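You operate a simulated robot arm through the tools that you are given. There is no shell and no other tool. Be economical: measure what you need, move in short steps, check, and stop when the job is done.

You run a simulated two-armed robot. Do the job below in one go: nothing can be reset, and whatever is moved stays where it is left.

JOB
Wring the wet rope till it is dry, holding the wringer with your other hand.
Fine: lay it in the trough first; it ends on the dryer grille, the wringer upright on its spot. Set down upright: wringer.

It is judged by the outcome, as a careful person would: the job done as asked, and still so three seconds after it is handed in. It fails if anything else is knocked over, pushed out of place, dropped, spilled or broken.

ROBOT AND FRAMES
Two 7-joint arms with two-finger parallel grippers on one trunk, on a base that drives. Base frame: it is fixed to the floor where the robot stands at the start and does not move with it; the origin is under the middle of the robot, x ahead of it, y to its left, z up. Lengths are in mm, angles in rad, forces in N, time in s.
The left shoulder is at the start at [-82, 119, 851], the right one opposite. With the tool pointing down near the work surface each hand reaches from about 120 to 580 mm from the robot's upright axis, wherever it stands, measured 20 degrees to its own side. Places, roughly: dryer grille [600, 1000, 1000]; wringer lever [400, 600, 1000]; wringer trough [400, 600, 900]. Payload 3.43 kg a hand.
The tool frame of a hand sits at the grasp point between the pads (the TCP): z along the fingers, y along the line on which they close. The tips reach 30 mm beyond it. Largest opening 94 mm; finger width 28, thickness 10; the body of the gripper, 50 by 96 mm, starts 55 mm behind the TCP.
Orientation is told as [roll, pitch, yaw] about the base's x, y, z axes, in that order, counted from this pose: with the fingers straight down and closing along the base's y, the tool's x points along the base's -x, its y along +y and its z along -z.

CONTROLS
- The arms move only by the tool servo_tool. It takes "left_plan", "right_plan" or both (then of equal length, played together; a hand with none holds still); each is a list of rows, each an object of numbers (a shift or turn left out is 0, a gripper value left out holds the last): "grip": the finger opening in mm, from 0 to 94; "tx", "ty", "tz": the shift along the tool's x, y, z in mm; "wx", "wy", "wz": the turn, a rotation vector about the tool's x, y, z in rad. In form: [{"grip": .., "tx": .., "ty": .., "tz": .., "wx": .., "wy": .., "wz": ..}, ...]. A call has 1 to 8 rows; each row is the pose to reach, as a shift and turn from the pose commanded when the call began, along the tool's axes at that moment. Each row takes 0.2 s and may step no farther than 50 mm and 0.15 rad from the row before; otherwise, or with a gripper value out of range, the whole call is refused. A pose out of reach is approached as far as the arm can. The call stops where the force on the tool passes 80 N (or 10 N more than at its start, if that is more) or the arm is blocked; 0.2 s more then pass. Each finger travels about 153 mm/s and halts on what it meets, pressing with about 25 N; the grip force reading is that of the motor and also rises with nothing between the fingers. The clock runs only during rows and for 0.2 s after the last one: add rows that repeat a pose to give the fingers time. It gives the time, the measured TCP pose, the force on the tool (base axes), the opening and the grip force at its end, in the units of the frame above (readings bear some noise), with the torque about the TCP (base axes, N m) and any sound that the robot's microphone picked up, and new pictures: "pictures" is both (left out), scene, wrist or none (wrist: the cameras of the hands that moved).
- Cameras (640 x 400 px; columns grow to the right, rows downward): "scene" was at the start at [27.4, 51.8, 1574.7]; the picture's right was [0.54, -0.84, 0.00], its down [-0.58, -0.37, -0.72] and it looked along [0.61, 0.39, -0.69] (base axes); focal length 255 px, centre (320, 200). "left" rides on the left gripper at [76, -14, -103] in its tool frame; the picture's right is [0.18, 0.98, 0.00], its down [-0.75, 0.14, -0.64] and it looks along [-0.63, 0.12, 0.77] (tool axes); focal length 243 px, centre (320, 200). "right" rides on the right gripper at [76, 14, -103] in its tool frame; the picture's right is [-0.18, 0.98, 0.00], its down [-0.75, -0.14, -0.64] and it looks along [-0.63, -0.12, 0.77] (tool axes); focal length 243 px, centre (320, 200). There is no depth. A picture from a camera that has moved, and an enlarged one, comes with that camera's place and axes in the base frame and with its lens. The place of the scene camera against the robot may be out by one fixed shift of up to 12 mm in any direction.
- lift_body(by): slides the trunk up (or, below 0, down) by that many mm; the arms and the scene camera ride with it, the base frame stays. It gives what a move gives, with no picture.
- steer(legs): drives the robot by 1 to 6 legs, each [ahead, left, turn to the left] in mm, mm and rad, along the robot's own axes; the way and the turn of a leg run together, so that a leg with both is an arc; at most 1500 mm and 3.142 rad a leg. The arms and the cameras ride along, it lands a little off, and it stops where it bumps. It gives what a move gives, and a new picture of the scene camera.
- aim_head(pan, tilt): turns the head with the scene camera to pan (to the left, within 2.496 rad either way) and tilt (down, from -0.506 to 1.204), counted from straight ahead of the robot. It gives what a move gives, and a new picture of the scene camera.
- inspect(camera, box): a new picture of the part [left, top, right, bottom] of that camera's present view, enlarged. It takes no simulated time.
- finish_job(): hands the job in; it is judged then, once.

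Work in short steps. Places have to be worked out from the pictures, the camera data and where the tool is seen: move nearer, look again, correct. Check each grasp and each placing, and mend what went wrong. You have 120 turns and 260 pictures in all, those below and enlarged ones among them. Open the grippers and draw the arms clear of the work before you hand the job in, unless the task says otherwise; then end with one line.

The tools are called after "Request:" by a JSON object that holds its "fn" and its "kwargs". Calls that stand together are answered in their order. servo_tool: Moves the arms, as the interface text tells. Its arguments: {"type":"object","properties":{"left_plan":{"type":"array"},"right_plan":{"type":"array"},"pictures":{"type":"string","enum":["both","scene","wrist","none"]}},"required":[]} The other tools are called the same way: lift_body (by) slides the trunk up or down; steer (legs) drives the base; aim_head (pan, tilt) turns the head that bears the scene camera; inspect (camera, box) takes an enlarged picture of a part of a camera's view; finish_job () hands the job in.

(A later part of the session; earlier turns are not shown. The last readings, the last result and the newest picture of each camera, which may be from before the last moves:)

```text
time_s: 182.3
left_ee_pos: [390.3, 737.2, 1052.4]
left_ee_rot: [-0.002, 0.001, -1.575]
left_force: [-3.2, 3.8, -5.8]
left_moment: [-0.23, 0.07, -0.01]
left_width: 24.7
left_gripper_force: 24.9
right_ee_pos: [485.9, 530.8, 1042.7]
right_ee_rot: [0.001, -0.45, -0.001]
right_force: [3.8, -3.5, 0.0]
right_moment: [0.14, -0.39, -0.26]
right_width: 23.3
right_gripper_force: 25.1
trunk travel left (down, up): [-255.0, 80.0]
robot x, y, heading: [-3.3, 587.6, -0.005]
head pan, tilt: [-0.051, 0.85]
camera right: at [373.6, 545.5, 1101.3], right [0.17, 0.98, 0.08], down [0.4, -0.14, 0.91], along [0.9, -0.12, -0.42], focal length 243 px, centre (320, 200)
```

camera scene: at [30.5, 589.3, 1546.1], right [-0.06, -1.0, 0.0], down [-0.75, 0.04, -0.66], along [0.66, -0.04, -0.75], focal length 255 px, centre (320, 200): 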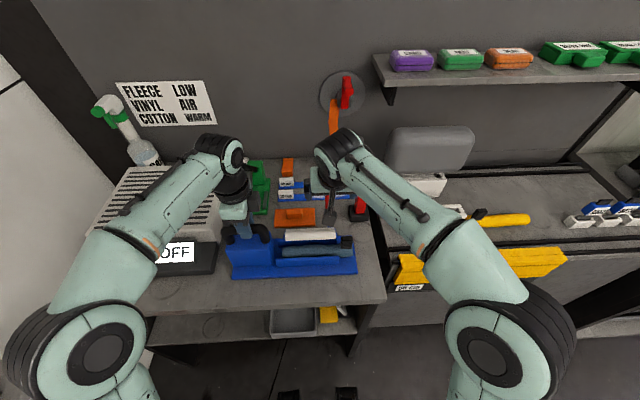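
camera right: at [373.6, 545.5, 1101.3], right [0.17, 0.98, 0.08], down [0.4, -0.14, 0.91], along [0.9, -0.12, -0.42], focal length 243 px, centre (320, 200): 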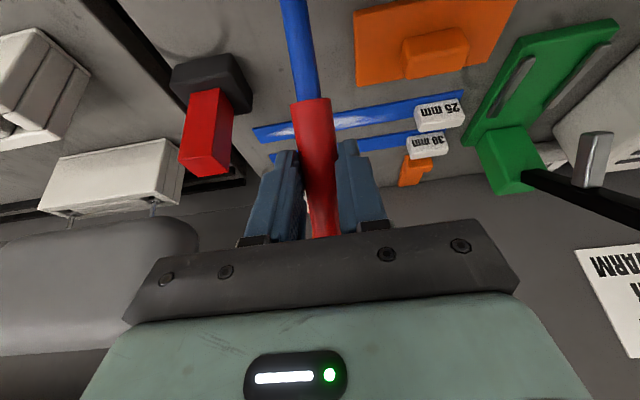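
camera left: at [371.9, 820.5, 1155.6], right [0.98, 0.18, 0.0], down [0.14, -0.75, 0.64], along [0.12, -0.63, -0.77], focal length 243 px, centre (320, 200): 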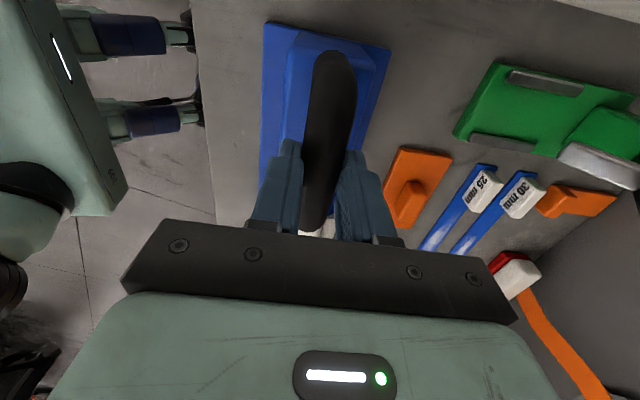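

Clamped. Now I'll swing the grip along an arc about the estimated pivot, rotating the hand with it, by 0.3 rad.

Request:
{"fn": "servo_tool", "kwargs": {"right_plan": [{"tx": 1.8, "tz": -4.5, "wy": -0.05}, {"tx": 3.6, "tz": -8.9, "wy": -0.1}, {"tx": 5.8, "tz": -13.2, "wy": -0.15}, {"tx": 8.1, "tz": -17.5, "wy": -0.2}, {"tx": 10.7, "tz": -21.5, "wy": -0.25}, {"tx": 13.4, "tz": -25.4, "wy": -0.3}], "pictures": "scene"}}

Request:
{"fn": "inspect", "kwargs": {"camera": "scene", "box": [270, 160, 400, 280]}}

```text
time_s: 183.7
left_ee_pos: [389.1, 736.2, 1053.2]
left_ee_rot: [0.004, 0.001, -1.575]
left_force: [-2.4, 7.3, 18.0]
left_moment: [0.14, 0.08, 0.7]
left_width: 25.3
left_gripper_force: 24.9
right_ee_pos: [462.5, 532.8, 1062.0]
right_ee_rot: [-0.003, -0.75, 0.002]
right_force: [-1.8, -4.7, -12.4]
right_moment: [-0.5, 0.77, 0.09]
right_width: 23.5
right_gripper_force: 25.1
trunk travel left (down, up): [-255.0, 80.0]
robot x, y, heading: [-3.6, 584.7, -0.004]
head pan, tilt: [-0.051, 0.85]
camera scene: at [29.1, 589.2, 1546.2], right [-0.06, -1.0, 0.0], down [-0.75, 0.04, -0.66], along [0.66, -0.04, -0.75], focal length 255 px, centre (320, 200)
```

scene: 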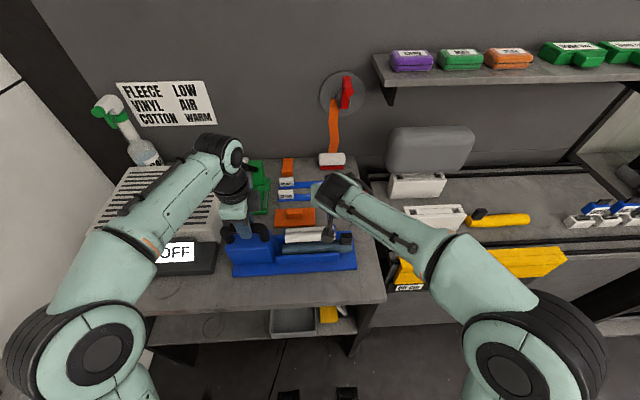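

```text
3.33 times, centred on (335, 220) of scene
camera zoom: at [29.1, 589.2, 1546.2], right [-0.06, -1.0, 0.0], down [-0.75, 0.04, -0.66], along [0.66, -0.04, -0.75], focal length 850 px, centre (270, 133)
```

zoom: 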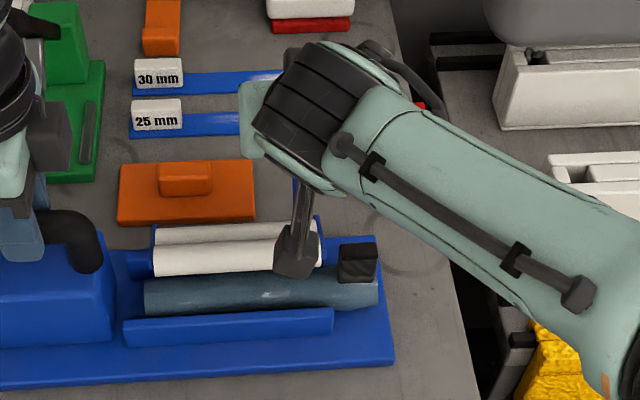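

It works: the rollers have turned and the front one is coming down. I'm pulling slightly too high, so I'll correct the arc and continue another 0.3 rad.

Request:
{"fn": "servo_tool", "kwargs": {"right_plan": [{"tx": 4, "tz": -3, "wy": -0.05}, {"tx": 8.3, "tz": -6.5, "wy": -0.1}, {"tx": 12.6, "tz": -10.1, "wy": -0.15}, {"tx": 15.7, "tz": -14, "wy": -0.2}, {"tx": 18.8, "tz": -17.8, "wy": -0.25}, {"tx": 21.8, "tz": -21.6, "wy": -0.3}], "pictures": "none"}}

Request:
{"fn": "inspect", "kwargs": {"camera": "scene", "box": [270, 160, 400, 280]}}

Request:
{"fn": "inspect", "kwargs": {"camera": "right", "box": [100, 0, 540, 240]}}

```text
time_s: 185.1
left_ee_pos: [390.0, 735.6, 1052.2]
left_ee_rot: [0.002, 0.0, -1.574]
left_force: [-0.2, 4.8, 10.9]
left_moment: [-0.27, -0.05, 0.68]
left_width: 24.9
left_gripper_force: 24.7
right_ee_pos: [431.6, 530.8, 1062.3]
right_ee_rot: [0.002, -1.051, -0.002]
right_force: [1.9, -9.6, -1.6]
right_moment: [-0.25, 0.79, -0.21]
right_width: 23.5
right_gripper_force: 24.9
trunk travel left (down, up): [-255.0, 80.0]
robot x, y, heading: [-4.6, 582.1, -0.004]
head pan, tilt: [-0.051, 0.85]
```

```text
3.33 times, centred on (335, 220) of scene
camera zoom: at [29.8, 588.2, 1546.1], right [-0.06, -1.0, 0.0], down [-0.75, 0.04, -0.66], along [0.66, -0.04, -0.75], focal length 850 px, centre (270, 133)
```

zoom: 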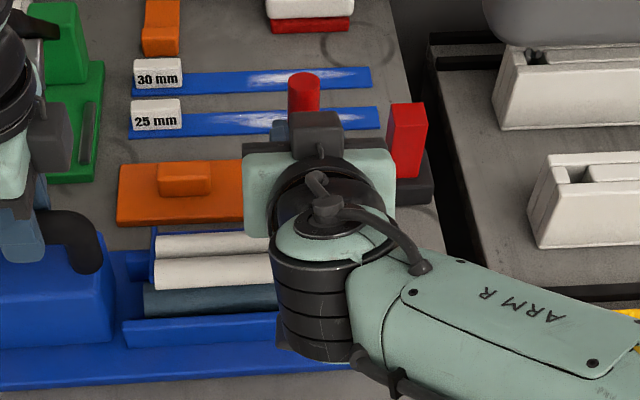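

```text
1.45 times, centred on (320, 120) of right
camera zoom: at [305.9, 546.7, 1046.4], right [0.09, 0.98, 0.16], down [-0.18, -0.14, 0.97], along [0.98, -0.12, 0.17], focal length 353 px, centre (320, 316)
```

zoom: 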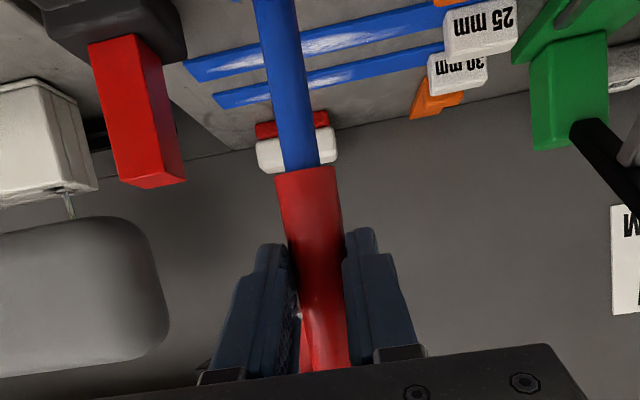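

Forces are small and the lever follows. I'll continue down onto the roll another 0.3 rad, watching the force.

Request:
{"fn": "servo_tool", "kwargs": {"right_plan": [{"tx": 2.5, "tz": -4.3, "wy": -0.05}, {"tx": 4.9, "tz": -8.5, "wy": -0.1}, {"tx": 7.4, "tz": -12.8, "wy": -0.15}, {"tx": 10.4, "tz": -16.6, "wy": -0.2}, {"tx": 13.5, "tz": -20.4, "wy": -0.25}, {"tx": 16.6, "tz": -24.1, "wy": -0.3}], "pictures": "none"}}

Request:
{"fn": "inspect", "kwargs": {"camera": "scene", "box": [240, 180, 400, 280]}}

```text
time_s: 186.5
left_ee_pos: [390.4, 735.9, 1053.4]
left_ee_rot: [0.0, 0.004, -1.577]
left_force: [-8.4, 9.8, 10.5]
left_moment: [-0.31, 0.2, -0.18]
left_width: 24.7
left_gripper_force: 25.1
right_ee_pos: [402.1, 532.4, 1060.7]
right_ee_rot: [0.008, -1.35, -0.008]
right_force: [4.0, -10.0, -10.6]
right_moment: [-0.42, 0.9, -0.31]
right_width: 24.3
right_gripper_force: 24.9
trunk travel left (down, up): [-255.0, 80.0]
robot x, y, heading: [-5.3, 589.7, 0.001]
head pan, tilt: [-0.051, 0.85]
```

```text
4.00 times, centred on (320, 230) of scene
camera zoom: at [29.7, 589.1, 1546.1], right [-0.06, -1.0, 0.0], down [-0.75, 0.04, -0.66], along [0.66, -0.04, -0.75], focal length 1020 px, centre (320, 80)
```

zoom: 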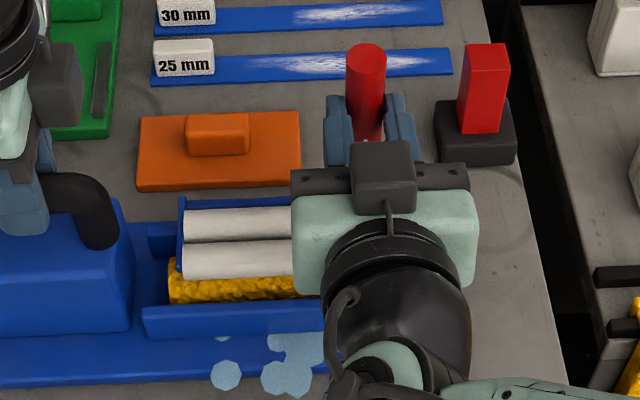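

Excellent: the roll has turned yellow and fleecy like the dry one, and water drops have run out, so blue was the wet one. I'll hold the squeeze a moment longer to be sure.

Request:
{"fn": "servo_tool", "kwargs": {"right_plan": [{"wy": 0.0}, {"wy": 0.0}, {"wy": 0.0}, {"wy": 0.0}], "pictures": "none"}}

Request:
{"fn": "inspect", "kwargs": {"camera": "scene", "box": [240, 190, 340, 290]}}

```text
time_s: 187.5
left_ee_pos: [390.4, 736.2, 1053.6]
left_ee_rot: [0.001, 0.003, -1.574]
left_force: [-7.6, 10.9, 8.7]
left_moment: [-0.21, 0.16, -0.26]
left_width: 24.9
left_gripper_force: 25.3
right_ee_pos: [402.7, 532.6, 1061.2]
right_ee_rot: [0.0, -1.351, 0.0]
right_force: [4.8, -10.6, -10.5]
right_moment: [-0.45, 0.87, -0.3]
right_width: 23.7
right_gripper_force: 25.0
trunk travel left (down, up): [-255.0, 80.0]
robot x, y, heading: [-9.4, 584.5, -0.007]
head pan, tilt: [-0.051, 0.85]
```

```text
4.00 times, centred on (290, 240) of scene
camera zoom: at [29.8, 589.2, 1546.2], right [-0.06, -1.0, 0.0], down [-0.75, 0.04, -0.66], along [0.66, -0.04, -0.75], focal length 1020 px, centre (440, 40)
```

zoom: 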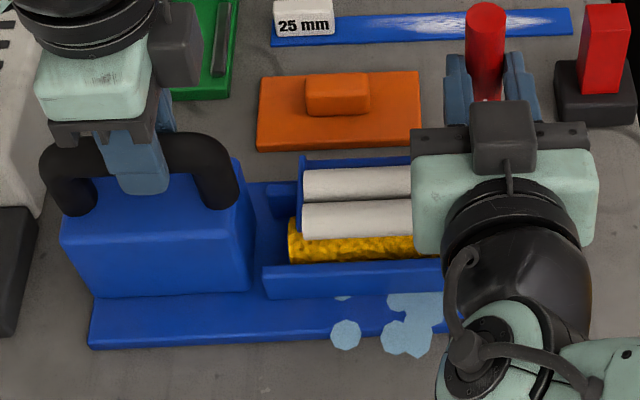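

It is yellow along its visible length. Now I'll swing the lever back up the same arc.

Request:
{"fn": "servo_tool", "kwargs": {"right_plan": [{"tx": -1.8, "tz": 4.5, "wy": 0.05}, {"tx": -3.6, "tz": 9, "wy": 0.1}, {"tx": -5.4, "tz": 13.6, "wy": 0.15}, {"tx": -6.6, "tz": 18.4, "wy": 0.2}, {"tx": -7.7, "tz": 23.2, "wy": 0.25}, {"tx": -8.7, "tz": 28, "wy": 0.3}], "pictures": "none"}}

Request:
{"fn": "servo_tool", "kwargs": {"right_plan": [{"tx": -1.8, "tz": 4.5, "wy": 0.05}, {"tx": -3.6, "tz": 9, "wy": 0.1}, {"tx": -5.4, "tz": 13.6, "wy": 0.15}, {"tx": -6.6, "tz": 18.4, "wy": 0.2}, {"tx": -7.7, "tz": 23.2, "wy": 0.25}, {"tx": -8.7, "tz": 28, "wy": 0.3}], "pictures": "none"}}

Request:
{"fn": "servo_tool", "kwargs": {"right_plan": [{"tx": -1.8, "tz": 4.5, "wy": 0.05}, {"tx": -3.6, "tz": 9, "wy": 0.1}, {"tx": -5.4, "tz": 13.6, "wy": 0.15}, {"tx": -6.6, "tz": 18.4, "wy": 0.2}, {"tx": -7.7, "tz": 23.2, "wy": 0.25}, {"tx": -8.7, "tz": 28, "wy": 0.3}], "pictures": "scene"}}

Request:
{"fn": "inspect", "kwargs": {"camera": "scene", "box": [240, 180, 400, 280]}}

```text
time_s: 188.9
left_ee_pos: [391.3, 736.3, 1052.7]
left_ee_rot: [-0.002, 0.001, -1.573]
left_force: [-9.1, 11.9, -2.0]
left_moment: [0.25, 0.27, -0.87]
left_width: 25.2
left_gripper_force: 24.9
right_ee_pos: [432.5, 530.7, 1061.6]
right_ee_rot: [-0.002, -1.051, -0.002]
right_force: [10.0, -14.6, -2.3]
right_moment: [-0.07, -0.18, -0.39]
right_width: 23.3
right_gripper_force: 25.1
trunk travel left (down, up): [-255.0, 80.0]
robot x, y, heading: [-5.6, 588.4, -0.004]
head pan, tilt: [-0.051, 0.85]
```

```text
time_s: 190.3
left_ee_pos: [390.1, 737.2, 1053.0]
left_ee_rot: [-0.002, 0.001, -1.575]
left_force: [-11.6, 16.0, -6.1]
left_moment: [0.04, 0.34, -0.83]
left_width: 25.2
left_gripper_force: 24.8
right_ee_pos: [461.8, 531.3, 1055.9]
right_ee_rot: [-0.003, -0.749, 0.0]
right_force: [10.9, -15.2, -4.8]
right_moment: [-0.15, -0.62, -0.35]
right_width: 23.5
right_gripper_force: 25.1
trunk travel left (down, up): [-255.0, 80.0]
robot x, y, heading: [-8.8, 586.2, -0.005]
head pan, tilt: [-0.051, 0.85]
```

```text
time_s: 191.7
left_ee_pos: [391.6, 735.1, 1053.9]
left_ee_rot: [0.005, -0.002, -1.575]
left_force: [1.9, 6.6, 0.2]
left_moment: [0.24, -0.15, 0.37]
left_width: 24.9
left_gripper_force: 24.8
right_ee_pos: [485.3, 533.2, 1043.8]
right_ee_rot: [0.002, -0.453, 0.003]
right_force: [2.4, -9.0, 5.1]
right_moment: [-0.22, -0.83, -0.05]
right_width: 23.7
right_gripper_force: 24.8
trunk travel left (down, up): [-255.0, 80.0]
robot x, y, heading: [-7.9, 587.0, -0.006]
head pan, tilt: [-0.051, 0.85]
camera scene: at [30.3, 589.1, 1546.3], right [-0.06, -1.0, 0.0], down [-0.75, 0.04, -0.66], along [0.66, -0.04, -0.75], focal length 255 px, centre (320, 200)
```

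scene: 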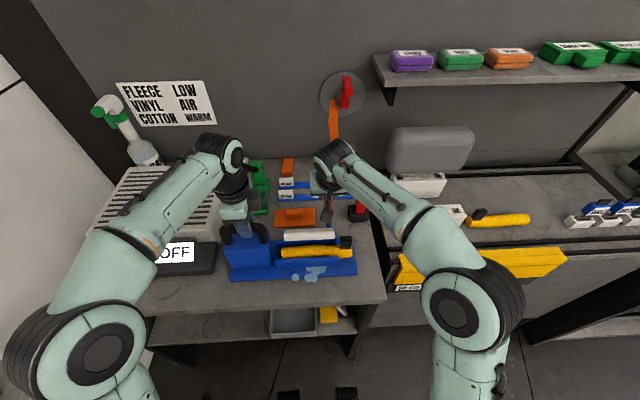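

```text
4.00 times, centred on (320, 230) of scene
camera zoom: at [30.3, 589.1, 1546.3], right [-0.06, -1.0, 0.0], down [-0.75, 0.04, -0.66], along [0.66, -0.04, -0.75], focal length 1020 px, centre (320, 80)
```

zoom: 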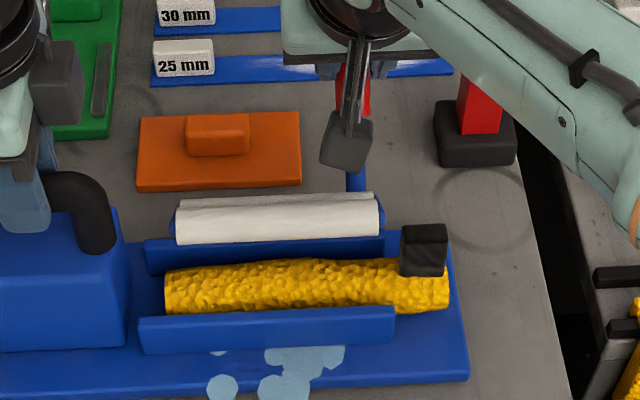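

The lever is back up and the roll is yellow all over. I'll release the lever and draw the right hand back, leveling it.

Request:
{"fn": "servo_tool", "kwargs": {"right_plan": [{"grip": 94}, {"grip": 94}, {"grip": 94, "tz": -40}, {"tz": -75, "wy": 0.1}, {"tz": -80, "tx": 30, "wy": 0.22}, {"tz": -80, "tx": 60, "wy": 0.34}, {"tz": -80, "tx": 80, "wy": 0.452}], "pictures": "none"}}

Request:
{"fn": "servo_tool", "kwargs": {"right_plan": [{"wz": -0.15, "ty": -10, "tz": -20}, {"wz": -0.3, "ty": -20, "tz": -40}, {"wz": -0.45, "ty": -35, "tz": -40}, {"wz": -0.6, "ty": -50, "tz": -40}, {"wz": -0.75, "ty": -60, "tz": -40}, {"wz": -0.9, "ty": -62, "tz": -40}, {"wz": -1.05, "ty": -62, "tz": -40}, {"wz": -1.2, "ty": -62, "tz": -40}], "pictures": "none"}}

Request:
{"fn": "servo_tool", "kwargs": {"right_plan": [{"wz": -0.13}, {"wz": -0.26}, {"wz": -0.37}], "pictures": "both"}}

```text
time_s: 193.3
left_ee_pos: [390.9, 736.5, 1052.3]
left_ee_rot: [0.001, 0.0, -1.575]
left_force: [-0.3, 0.0, -9.3]
left_moment: [0.18, 0.0, -0.13]
left_width: 24.9
left_gripper_force: 24.9
right_ee_pos: [379.0, 533.4, 1080.9]
right_ee_rot: [0.0, 0.003, 0.0]
right_force: [-0.2, 0.6, -0.1]
right_moment: [0.03, 0.01, -0.01]
right_width: 94.0
right_gripper_force: 0.1
trunk travel left (down, up): [-255.0, 80.0]
robot x, y, heading: [-4.6, 587.5, -0.003]
head pan, tilt: [-0.051, 0.85]
```

```text
time_s: 195.1
left_ee_pos: [389.9, 738.0, 1051.0]
left_ee_rot: [-0.001, 0.001, -1.576]
left_force: [-0.7, 0.2, -7.4]
left_moment: [0.28, 0.0, -0.07]
left_width: 24.8
left_gripper_force: 25.6
right_ee_pos: [379.9, 471.6, 1118.8]
right_ee_rot: [0.002, 0.001, 1.202]
right_force: [-0.3, 0.8, 0.5]
right_moment: [0.02, 0.01, -0.02]
right_width: 93.9
right_gripper_force: 0.1
trunk travel left (down, up): [-255.0, 80.0]
robot x, y, heading: [-3.3, 581.5, -0.006]
head pan, tilt: [-0.051, 0.85]
```

```text
time_s: 195.9
left_ee_pos: [391.3, 736.3, 1053.2]
left_ee_rot: [0.001, 0.002, -1.577]
left_force: [0.0, 0.4, -7.3]
left_moment: [0.23, -0.02, -0.1]
left_width: 24.5
left_gripper_force: 24.7
right_ee_pos: [380.7, 471.5, 1119.0]
right_ee_rot: [0.001, 0.001, 1.572]
right_force: [-0.5, -0.4, 0.1]
right_moment: [-0.01, -0.02, 0.0]
right_width: 93.9
right_gripper_force: 0.1
trunk travel left (down, up): [-255.0, 80.0]
robot x, y, heading: [-2.4, 588.2, -0.01]
head pan, tilt: [-0.051, 0.85]
camera scene: at [30.6, 589.5, 1546.1], right [-0.06, -1.0, 0.0], down [-0.75, 0.04, -0.66], along [0.66, -0.04, -0.75], focal length 255 px, centre (320, 200)
camera right: at [366.1, 395.4, 1221.2], right [-0.98, 0.18, 0.0], down [0.14, 0.75, 0.64], along [0.12, 0.63, -0.77], focal length 243 px, centre (320, 200)
```

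scene: 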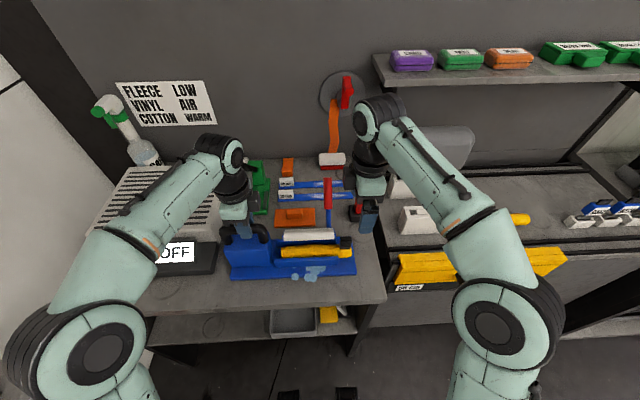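
right: 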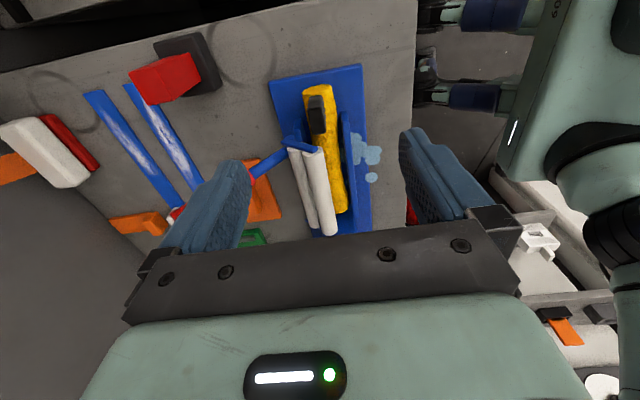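

The hand is aligned with the roll's tab end. I'll move 9 mm further in, lower to z≈950 and grip.

Request:
{"fn": "servo_tool", "kwargs": {"right_plan": [{"tx": -9, "tz": 45}, {"tx": -9, "tz": 90}, {"tx": -9, "tz": 130}, {"tx": -9, "tz": 160}, {"tx": -9, "tz": 168}, {"tx": -9, "tz": 168, "grip": 15}, {"tx": -9, "tz": 168, "grip": 15}, {"tx": -9, "tz": 168, "grip": 15}], "pictures": "wrist"}}

Request:
{"fn": "inspect", "kwargs": {"camera": "scene", "box": [240, 180, 400, 280]}}

```text
time_s: 197.7
left_ee_pos: [391.4, 736.8, 1053.2]
left_ee_rot: [0.0, 0.0, -1.576]
left_force: [-0.7, 0.1, -6.4]
left_moment: [-0.08, 0.05, -0.13]
left_width: 24.7
left_gripper_force: 24.7
right_ee_pos: [381.9, 478.3, 952.1]
right_ee_rot: [0.002, 0.001, 1.571]
right_force: [0.6, -0.1, -0.3]
right_moment: [0.02, -0.02, -0.08]
right_width: 37.5
right_gripper_force: 25.6
trunk travel left (down, up): [-255.0, 80.0]
robot x, y, heading: [-5.3, 582.5, -0.003]
head pan, tilt: [-0.051, 0.85]
camera right: at [368.0, 403.0, 1054.3], right [-0.98, 0.18, 0.0], down [0.14, 0.75, 0.64], along [0.12, 0.63, -0.77], focal length 243 px, centre (320, 200)
```

right: 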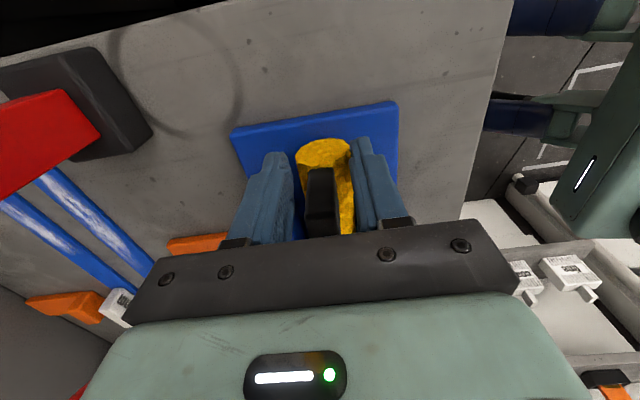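

```text
4.00 times, centred on (320, 230) of scene
camera zoom: at [30.6, 589.5, 1546.1], right [-0.06, -1.0, 0.0], down [-0.75, 0.04, -0.66], along [0.66, -0.04, -0.75], focal length 1020 px, centre (320, 80)
```

zoom: 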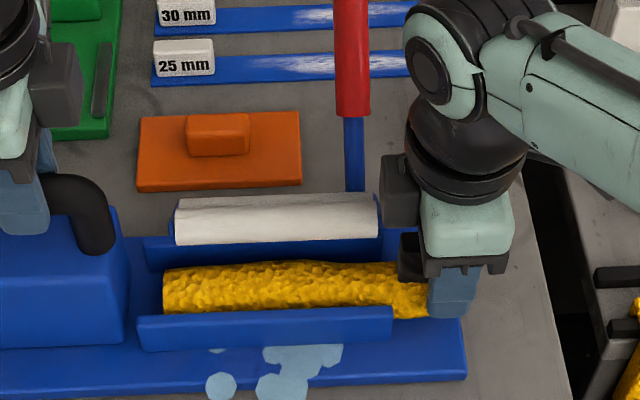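

Gripped. I'll draw the roll straight out to the right with the wringer held, then lift it.

Request:
{"fn": "servo_tool", "kwargs": {"right_plan": [{"tz": -3}, {"tz": -3, "tx": 35}, {"tz": -3, "tx": 75}, {"tz": -3, "tx": 115}, {"tz": -3, "tx": 155}, {"tz": -5, "tx": 185}, {"tz": -45, "tx": 195}, {"tz": -90, "tx": 195}], "pictures": "none"}}

Request:
{"fn": "inspect", "kwargs": {"camera": "scene", "box": [220, 190, 420, 290]}}

```text
time_s: 199.5
left_ee_pos: [390.9, 736.5, 1052.1]
left_ee_rot: [0.001, -0.001, -1.575]
left_force: [-0.1, 1.4, -5.7]
left_moment: [-0.11, -0.05, -0.07]
left_width: 24.7
left_gripper_force: 24.8
right_ee_pos: [380.2, 284.0, 1041.8]
right_ee_rot: [0.002, 0.0, 1.572]
right_force: [1.0, -0.2, -1.0]
right_moment: [-0.09, -0.02, 0.03]
right_width: 37.7
right_gripper_force: 24.8
trunk travel left (down, up): [-255.0, 80.0]
robot x, y, heading: [-9.7, 584.2, -0.003]
head pan, tilt: [-0.051, 0.85]
```

```text
3.20 times, centred on (320, 240) of scene
camera zoom: at [30.5, 589.7, 1546.1], right [-0.06, -1.0, 0.0], down [-0.75, 0.04, -0.66], along [0.66, -0.04, -0.75], focal length 816 px, centre (320, 72)
```

zoom: 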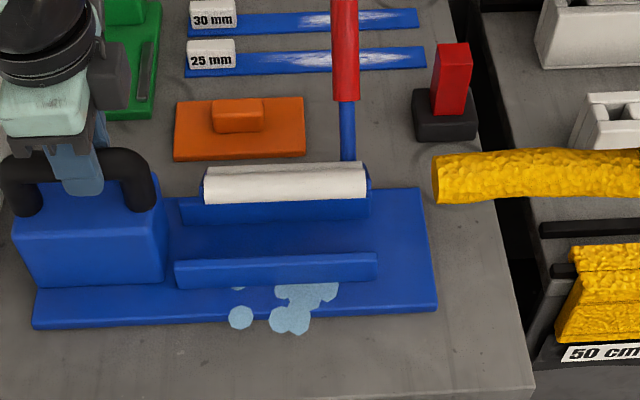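

The roll is out and held. The wringer has drifted about 9 mm left with a slight yaw of ~0.035 rad. I'll set it back on its mark with the left hand.

Request:
{"fn": "servo_tool", "kwargs": {"left_plan": [{"tx": -4, "wz": -0.018}, {"tx": -9.5, "wz": -0.036}, {"tx": -9.5, "wz": -0.036}], "pictures": "none"}}

Request:
{"fn": "inspect", "kwargs": {"camera": "scene", "box": [220, 190, 420, 290]}}

```text
time_s: 200.3
left_ee_pos: [390.8, 727.5, 1054.5]
left_ee_rot: [0.0, 0.0, -1.541]
left_force: [0.4, 0.7, -9.0]
left_moment: [0.6, 0.06, 0.0]
left_width: 24.6
left_gripper_force: 25.5
right_ee_pos: [381.6, 283.8, 1040.4]
right_ee_rot: [0.0, 0.0, 1.571]
right_force: [-0.4, 0.7, -1.3]
right_moment: [-0.09, 0.0, -0.02]
right_width: 37.4
right_gripper_force: 24.5
trunk travel left (down, up): [-255.0, 80.0]
robot x, y, heading: [-4.6, 582.8, -0.007]
head pan, tilt: [-0.051, 0.85]
```

```text
3.20 times, centred on (320, 240) of scene
camera zoom: at [30.8, 589.5, 1546.1], right [-0.06, -1.0, 0.0], down [-0.75, 0.04, -0.66], along [0.66, -0.04, -0.75], focal length 816 px, centre (320, 72)
```

zoom: 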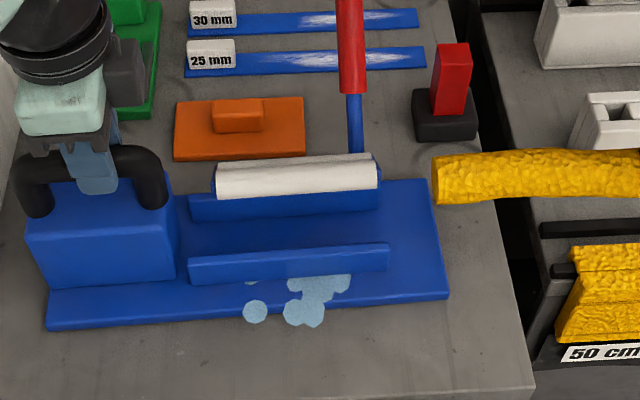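

Nearly on the mark, with a hair too much yaw. I'll correct by 0.012 rad, then release the handle and raise the left hand.

Request:
{"fn": "servo_tool", "kwargs": {"left_plan": [{"wz": 0.012}, {"wz": 0.012}, {"wz": 0.012, "grip": 60}, {"wz": 0.012, "grip": 94}, {"wz": 0.012, "grip": 94, "tz": -40}, {"wz": 0.012, "tz": -85}, {"wz": 0.012, "tz": -120}], "pictures": "none"}}

Request:
{"fn": "inspect", "kwargs": {"camera": "scene", "box": [220, 190, 420, 290]}}

```text
time_s: 201.9
left_ee_pos: [389.9, 728.2, 1173.7]
left_ee_rot: [0.0, 0.001, -1.552]
left_force: [-0.4, 0.1, -0.6]
left_moment: [-0.02, 0.0, 0.02]
left_width: 94.2
left_gripper_force: 0.1
right_ee_pos: [380.5, 282.9, 1041.7]
right_ee_rot: [0.002, 0.0, 1.57]
right_force: [0.0, -0.5, -0.7]
right_moment: [-0.11, -0.03, -0.02]
right_width: 37.4
right_gripper_force: 24.8
trunk travel left (down, up): [-255.0, 80.0]
robot x, y, heading: [-4.8, 587.0, -0.0]
head pan, tilt: [-0.051, 0.85]
```

```text
3.20 times, centred on (320, 240) of scene
camera zoom: at [30.4, 588.6, 1546.1], right [-0.06, -1.0, 0.0], down [-0.75, 0.04, -0.66], along [0.66, -0.04, -0.75], focal length 816 px, centre (320, 72)
```

zoom: 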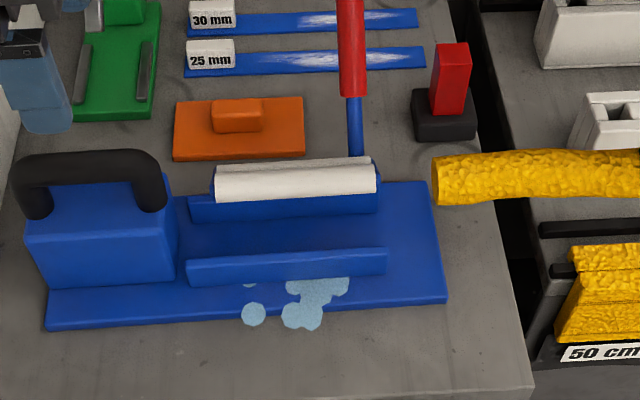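

The wringer stands upright on its mark with the lever up. Now to the dryer: I'll raise the roll, back off, move left, turn toward the grille and approach.

Request:
{"fn": "servo_tool", "kwargs": {"right_plan": [{"tz": -40}, {"tz": -78}], "pictures": "none"}}

Request:
{"fn": "steer", "kwargs": {"legs": [[-100, 0, 0], [0, 195, 0], [0, 0, 0.4], [135, -60, 0]]}}

Request:
{"fn": "aim_head", "kwargs": {"pan": 0.1, "tilt": 0.75}}

```text
time_s: 202.5
left_ee_pos: [390.1, 728.2, 1173.2]
left_ee_rot: [0.002, 0.0, -1.553]
left_force: [0.0, -0.9, 0.0]
left_moment: [0.0, 0.01, 0.01]
left_width: 93.8
left_gripper_force: 0.0
right_ee_pos: [379.2, 283.6, 1119.5]
right_ee_rot: [0.005, 0.0, 1.572]
right_force: [0.5, 0.2, -1.4]
right_moment: [-0.1, 0.0, 0.01]
right_width: 37.5
right_gripper_force: 25.1
trunk travel left (down, up): [-255.0, 80.0]
robot x, y, heading: [-5.3, 584.9, -0.003]
head pan, tilt: [-0.051, 0.85]
```

```text
time_s: 207.8
left_ee_pos: [354.3, 1064.5, 1174.2]
left_ee_rot: [0.004, -0.001, -1.152]
left_force: [-0.2, -0.6, -0.2]
left_moment: [0.01, 0.04, 0.01]
left_width: 94.3
left_gripper_force: 0.1
right_ee_pos: [517.5, 650.4, 1120.0]
right_ee_rot: [0.002, 0.001, 1.972]
right_force: [0.3, -0.2, -1.2]
right_moment: [-0.11, -0.02, -0.01]
right_width: 37.4
right_gripper_force: 24.9
trunk travel left (down, up): [-255.0, 80.0]
robot x, y, heading: [39.4, 775.7, 0.399]
head pan, tilt: [-0.051, 0.85]
camera scene: at [79.7, 796.3, 1546.1], right [0.34, -0.94, 0.0], down [-0.71, -0.26, -0.66], along [0.62, 0.22, -0.75], focal length 255 px, centre (320, 200)
```

scene: 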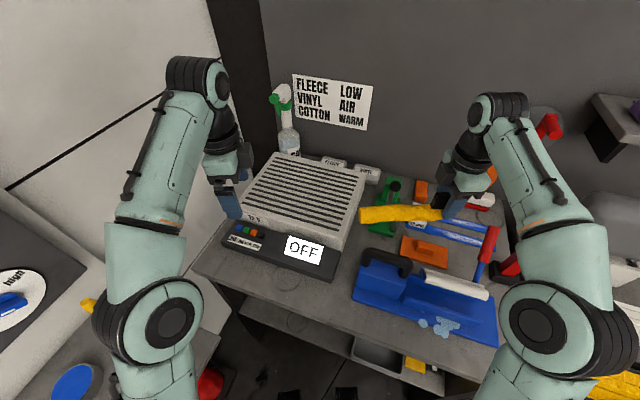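

```text
time_s: 208.4
left_ee_pos: [353.1, 1064.7, 1173.7]
left_ee_rot: [0.002, 0.0, -1.151]
left_force: [0.7, -0.3, 0.4]
left_moment: [0.02, 0.0, 0.02]
left_width: 94.0
left_gripper_force: 0.0
right_ee_pos: [516.2, 651.6, 1120.8]
right_ee_rot: [0.001, 0.0, 1.972]
right_force: [0.6, -0.5, -2.0]
right_moment: [-0.11, -0.04, 0.0]
right_width: 37.3
right_gripper_force: 25.3
trunk travel left (down, up): [-255.0, 80.0]
robot x, y, heading: [45.6, 780.6, 0.398]
head pan, tilt: [0.099, 0.75]
camera scene: at [78.4, 809.2, 1554.1], right [0.48, -0.88, 0.0], down [-0.6, -0.32, -0.73], along [0.64, 0.35, -0.68], focal length 255 px, centre (320, 200)
```

scene: 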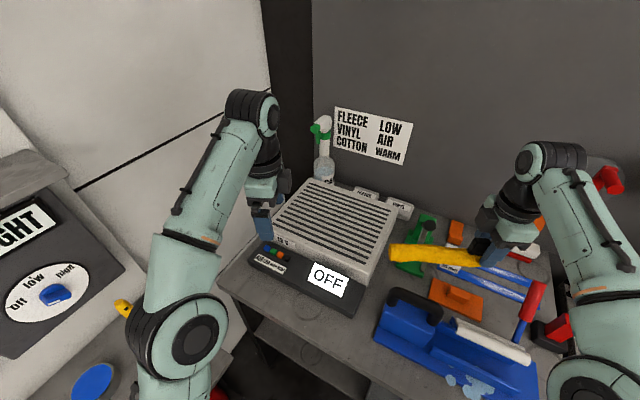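

I'll zoom in on the dryer grille and use the left camera to fix its height.

Request:
{"fn": "inspect", "kwargs": {"camera": "scene", "box": [240, 160, 420, 330]}}

Request:
{"fn": "inspect", "kwargs": {"camera": "left", "box": [0, 0, 640, 400]}}

```text
2.35 times, centred on (330, 245) of scene
camera zoom: at [78.4, 809.2, 1554.1], right [0.48, -0.88, 0.0], down [-0.6, -0.32, -0.73], along [0.64, 0.35, -0.68], focal length 600 px, centre (296, 94)
```

zoom: 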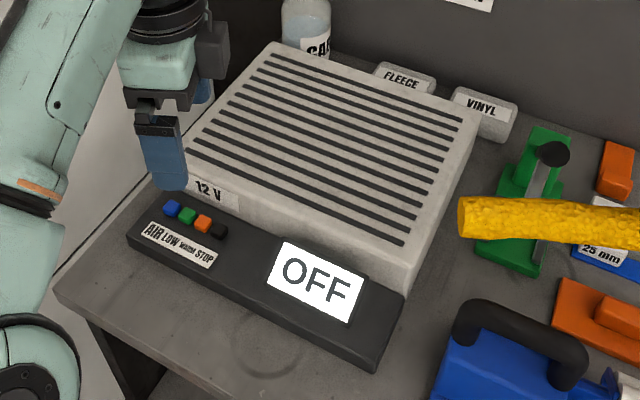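

```text
1.00 times, centred on (320, 200) of left (not enlarged: the box is as wide or as high as the picture)
camera zoom: at [308.1, 1129.2, 1277.0], right [0.82, 0.57, 0.0], down [0.44, -0.63, 0.64], along [0.37, -0.53, -0.77], focal length 243 px, centre (320, 200)
```

zoom: 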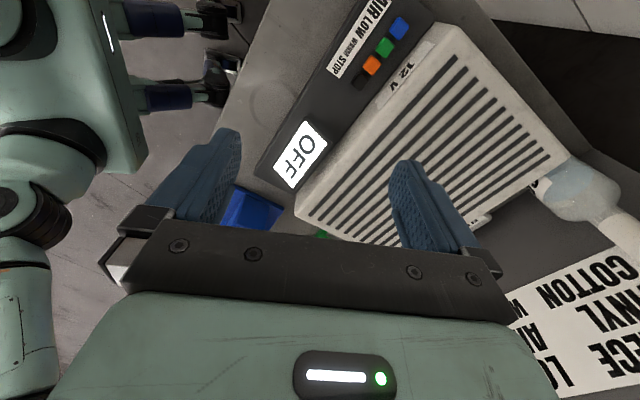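

The grille top is at z≈980, spanning x 445–695 and y 868–1180. I'll swing the roll over it to about (525, 905), parallel to the slots, staying above it.

Request:
{"fn": "servo_tool", "kwargs": {"right_plan": [{"tx": -38, "ty": -18, "tz": 0, "wz": 0.08}, {"tx": -76, "ty": -36, "tz": 5, "wz": 0.16}, {"tx": -114, "ty": -54, "tz": 15, "wz": 0.24}, {"tx": -152, "ty": -72, "tz": 30, "wz": 0.32}, {"tx": -190, "ty": -90, "tz": 48, "wz": 0.4}, {"tx": -229, "ty": -107, "tz": 65, "wz": 0.4}], "pictures": "scene"}}

Request:
{"fn": "inspect", "kwargs": {"camera": "scene", "box": [230, 150, 450, 320]}}

```text
time_s: 209.2
left_ee_pos: [351.9, 1062.4, 1174.4]
left_ee_rot: [0.006, 0.0, -1.153]
left_force: [1.0, 0.9, -0.3]
left_moment: [-0.06, 0.05, 0.02]
left_width: 93.9
left_gripper_force: 0.1
right_ee_pos: [515.1, 733.6, 1114.9]
right_ee_rot: [0.024, 0.048, 1.715]
right_force: [-38.2, -38.7, 1.7]
right_moment: [-0.36, 0.3, 0.65]
right_width: 38.5
right_gripper_force: 25.0
trunk travel left (down, up): [-255.0, 80.0]
robot x, y, heading: [41.5, 773.5, 0.385]
head pan, tilt: [0.099, 0.75]
stopped in row 3 (right hand): the force on the tool passed its limit at 96 N (the readings are from after the stop); the commanded pose is now the measured one
camera scene: at [73.9, 806.9, 1554.3], right [0.47, -0.88, 0.0], down [-0.6, -0.32, -0.73], along [0.65, 0.34, -0.68], focal length 255 px, centre (320, 200)
```

scene: 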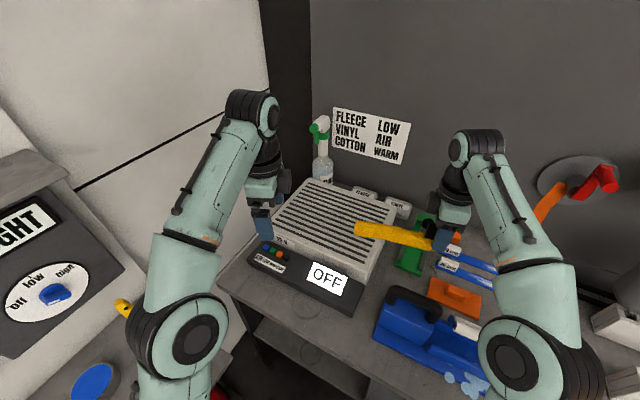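

```text
2.35 times, centred on (340, 235) of scene
camera zoom: at [73.9, 806.9, 1554.3], right [0.47, -0.88, 0.0], down [-0.6, -0.32, -0.73], along [0.65, 0.34, -0.68], focal length 600 px, centre (273, 118)
```

zoom: 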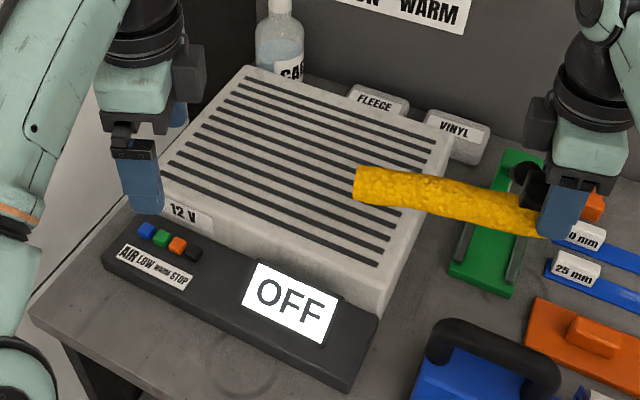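

The hand bumped something there, most likely the black lever of the green device. I'll back off at once and look.

Request:
{"fn": "servo_tool", "kwargs": {"right_plan": [{"tx": 18, "ty": 14}, {"tx": 36, "ty": 28}, {"tx": 50, "ty": 50, "tz": -10}], "pictures": "wrist"}}

Request:
{"fn": "inspect", "kwargs": {"camera": "scene", "box": [330, 150, 530, 320]}}

```text
time_s: 210.0
left_ee_pos: [354.5, 1063.6, 1173.9]
left_ee_rot: [0.002, 0.0, -1.154]
left_force: [-0.8, -0.2, 0.2]
left_moment: [0.0, -0.02, -0.01]
left_width: 94.0
left_gripper_force: 0.1
right_ee_pos: [478.5, 688.2, 1125.6]
right_ee_rot: [0.012, 0.033, 1.725]
right_force: [-0.7, -0.1, -1.2]
right_moment: [-0.08, -0.02, 0.01]
right_width: 38.1
right_gripper_force: 24.5
trunk travel left (down, up): [-255.0, 80.0]
robot x, y, heading: [40.5, 777.3, 0.391]
head pan, tilt: [0.099, 0.75]
camera right: at [476.8, 614.4, 1230.3], right [-1.0, 0.03, 0.01], down [0.03, 0.79, 0.62], along [0.02, 0.62, -0.79], focal length 243 px, centre (320, 200)
```

right: 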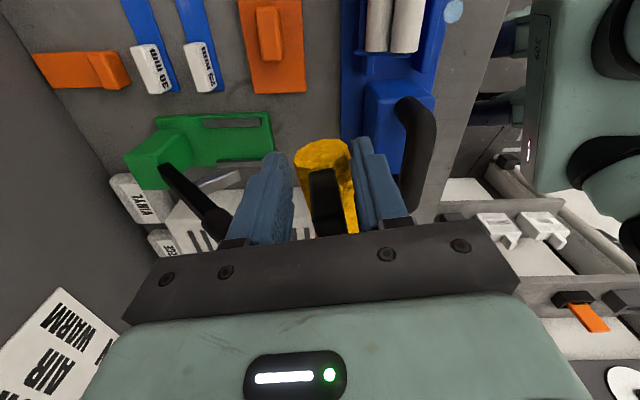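

```text
2.35 times, centred on (430, 235) of scene
camera zoom: at [77.6, 808.4, 1554.2], right [0.47, -0.88, 0.0], down [-0.6, -0.32, -0.73], along [0.64, 0.35, -0.68], focal length 600 px, centre (61, 118)
```

zoom: 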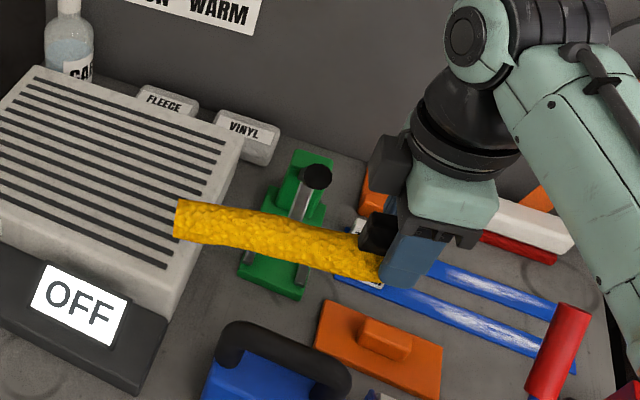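

The green device is still standing in place. Its lever tip is at about (580, 772, 1068), so I'll route the hand around it at smaller x and only then move out over the grille.

Request:
{"fn": "servo_tool", "kwargs": {"right_plan": [{"tx": -30, "ty": 26}, {"tx": -70, "ty": 32, "wz": 0.05}, {"tx": -112, "ty": 27, "wz": 0.1}, {"tx": -150, "ty": 20, "wz": 0.154, "wx": 0.006, "wy": -0.016}, {"tx": -185, "ty": 14, "wz": 0.154, "wx": 0.012, "wy": -0.033}, {"tx": -214, "ty": -3, "tz": 15, "wz": 0.154, "wx": 0.012, "wy": -0.033}, {"tx": -214, "ty": -38, "tz": 40, "wz": 0.154, "wx": 0.012, "wy": -0.033}, {"tx": -208, "ty": -73, "tz": 65, "wz": 0.154, "wx": 0.012, "wy": -0.033}], "pictures": "both"}}

Request:
{"fn": "inspect", "kwargs": {"camera": "scene", "box": [230, 150, 450, 320]}}

```text
time_s: 211.8
left_ee_pos: [354.3, 1065.0, 1174.3]
left_ee_rot: [0.002, -0.001, -1.155]
left_force: [-0.3, -0.1, 0.1]
left_moment: [0.0, 0.03, -0.01]
left_width: 93.9
left_gripper_force: 0.0
right_ee_pos: [516.1, 901.0, 1050.4]
right_ee_rot: [0.001, 0.002, 1.572]
right_force: [-0.5, 0.1, -1.4]
right_moment: [-0.11, 0.03, 0.04]
right_width: 37.9
right_gripper_force: 24.6
right hand out of reach, approached as far as the arm can: row 8
trunk travel left (down, up): [-255.0, 80.0]
robot x, y, heading: [39.8, 778.5, 0.395]
head pan, tilt: [0.099, 0.75]
camera scene: at [79.0, 809.3, 1554.1], right [0.47, -0.88, 0.0], down [-0.6, -0.32, -0.73], along [0.64, 0.35, -0.68], focal length 255 px, centre (320, 200)
camera right: at [501.4, 824.8, 1152.0], right [-0.98, 0.18, 0.0], down [0.14, 0.76, 0.64], along [0.12, 0.63, -0.77], focal length 243 px, centre (320, 200)
```

scene: 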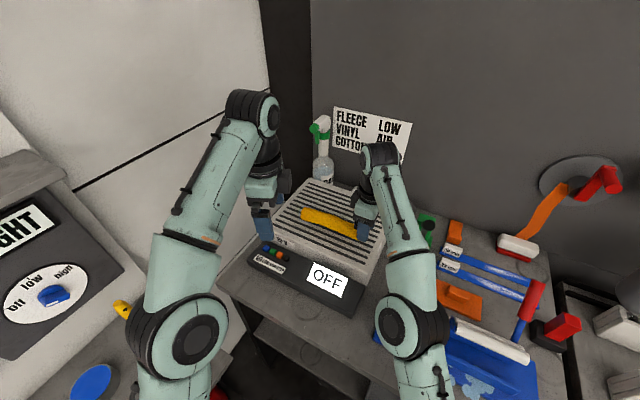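
right: 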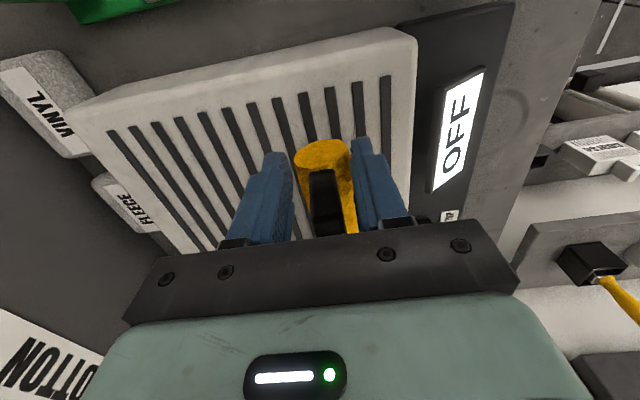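

```text
2.35 times, centred on (340, 235) of scene
camera zoom: at [79.0, 809.3, 1554.1], right [0.47, -0.88, 0.0], down [-0.6, -0.32, -0.73], along [0.64, 0.35, -0.68], focal length 600 px, centre (273, 118)
```

zoom: 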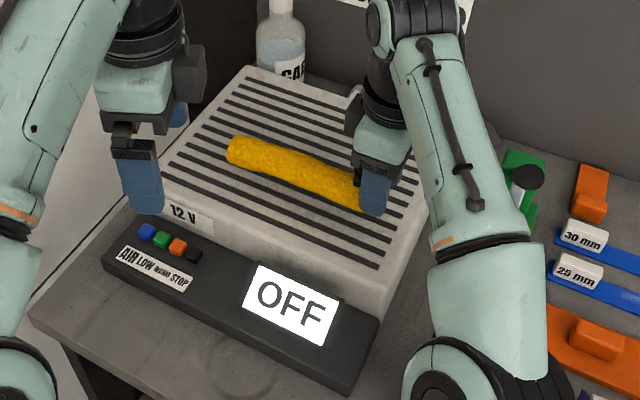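

The roll is over the grille, parallel to the slots. I'll lower it carefully.

Request:
{"fn": "servo_tool", "kwargs": {"right_plan": [{"tz": 15}, {"tz": 28}, {"tz": 34}], "pictures": "none"}}

Request:
{"fn": "servo_tool", "kwargs": {"right_plan": [{"tz": 3}, {"tz": 6}], "pictures": "none"}}

```text
time_s: 212.6
left_ee_pos: [354.2, 1062.8, 1174.4]
left_ee_rot: [0.003, 0.0, -1.153]
left_force: [0.5, -0.4, 0.9]
left_moment: [-0.02, 0.03, -0.02]
left_width: 94.0
left_gripper_force: 0.1
right_ee_pos: [518.0, 898.5, 1020.3]
right_ee_rot: [-0.01, -0.003, 1.568]
right_force: [6.4, 1.1, 18.2]
right_moment: [-0.07, -0.02, 0.02]
right_width: 37.5
right_gripper_force: 25.2
trunk travel left (down, up): [-255.0, 80.0]
robot x, y, heading: [47.7, 778.5, 0.39]
head pan, tilt: [0.099, 0.75]
```

```text
time_s: 213.2
left_ee_pos: [353.4, 1062.2, 1173.8]
left_ee_rot: [0.003, -0.001, -1.154]
left_force: [0.1, -0.7, 0.5]
left_moment: [-0.02, -0.03, -0.01]
left_width: 94.2
left_gripper_force: 0.1
right_ee_pos: [516.6, 899.5, 1013.7]
right_ee_rot: [-0.006, -0.003, 1.568]
right_force: [5.3, -1.0, 31.6]
right_moment: [0.24, -0.1, -0.07]
right_width: 37.8
right_gripper_force: 25.2
trunk travel left (down, up): [-255.0, 80.0]
robot x, y, heading: [42.1, 777.3, 0.394]
head pan, tilt: [0.099, 0.75]
```

Firm contact, so the roll rests on the grille. I'll ease up, release and lift away.

Request:
{"fn": "servo_tool", "kwargs": {"right_plan": [{"tz": -6}, {"tz": -6, "grip": 60}, {"tz": -6, "grip": 94}, {"tz": -6, "grip": 94}, {"tz": -30, "grip": 94}, {"tz": -55, "ty": 25}, {"tz": -85, "ty": 55}, {"tz": -110, "ty": 90}], "pictures": "both"}}

Request:
{"fn": "inspect", "kwargs": {"camera": "scene", "box": [230, 150, 450, 320]}}

```text
time_s: 215.0
left_ee_pos: [353.0, 1062.6, 1173.7]
left_ee_rot: [0.004, 0.001, -1.155]
left_force: [0.0, 0.4, 0.1]
left_moment: [0.02, -0.02, -0.01]
left_width: 94.3
left_gripper_force: 0.0
right_ee_pos: [424.2, 900.2, 1121.0]
right_ee_rot: [-0.003, -0.001, 1.569]
right_force: [-0.3, -0.7, -0.3]
right_moment: [0.03, -0.01, 0.01]
right_width: 94.2
right_gripper_force: 0.0
trunk travel left (down, up): [-255.0, 80.0]
robot x, y, heading: [40.9, 780.9, 0.394]
head pan, tilt: [0.099, 0.75]
camera scene: at [76.8, 808.0, 1554.2], right [0.47, -0.88, 0.0], down [-0.6, -0.32, -0.73], along [0.65, 0.35, -0.68], focal length 255 px, centre (320, 200)
camera right: at [409.9, 823.7, 1223.4], right [-0.98, 0.19, 0.0], down [0.14, 0.75, 0.64], along [0.12, 0.63, -0.77], focal length 243 px, centre (320, 200)
```

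scene: 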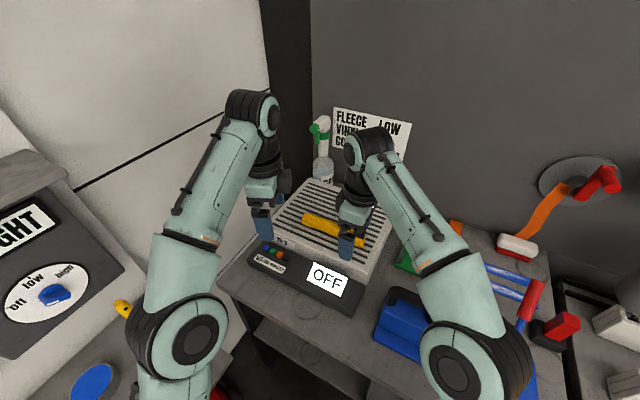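
right: 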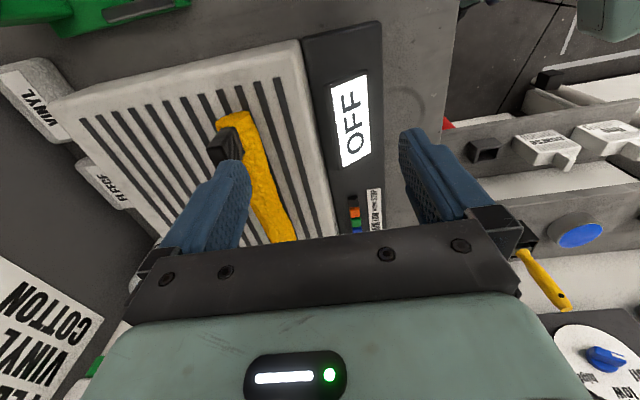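

```text
2.35 times, centred on (340, 235) of scene
camera zoom: at [76.8, 808.0, 1554.2], right [0.47, -0.88, 0.0], down [-0.6, -0.32, -0.73], along [0.65, 0.35, -0.68], focal length 600 px, centre (273, 118)
```

zoom: 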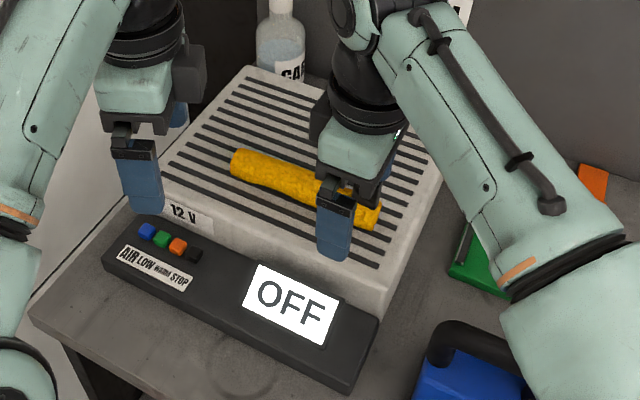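

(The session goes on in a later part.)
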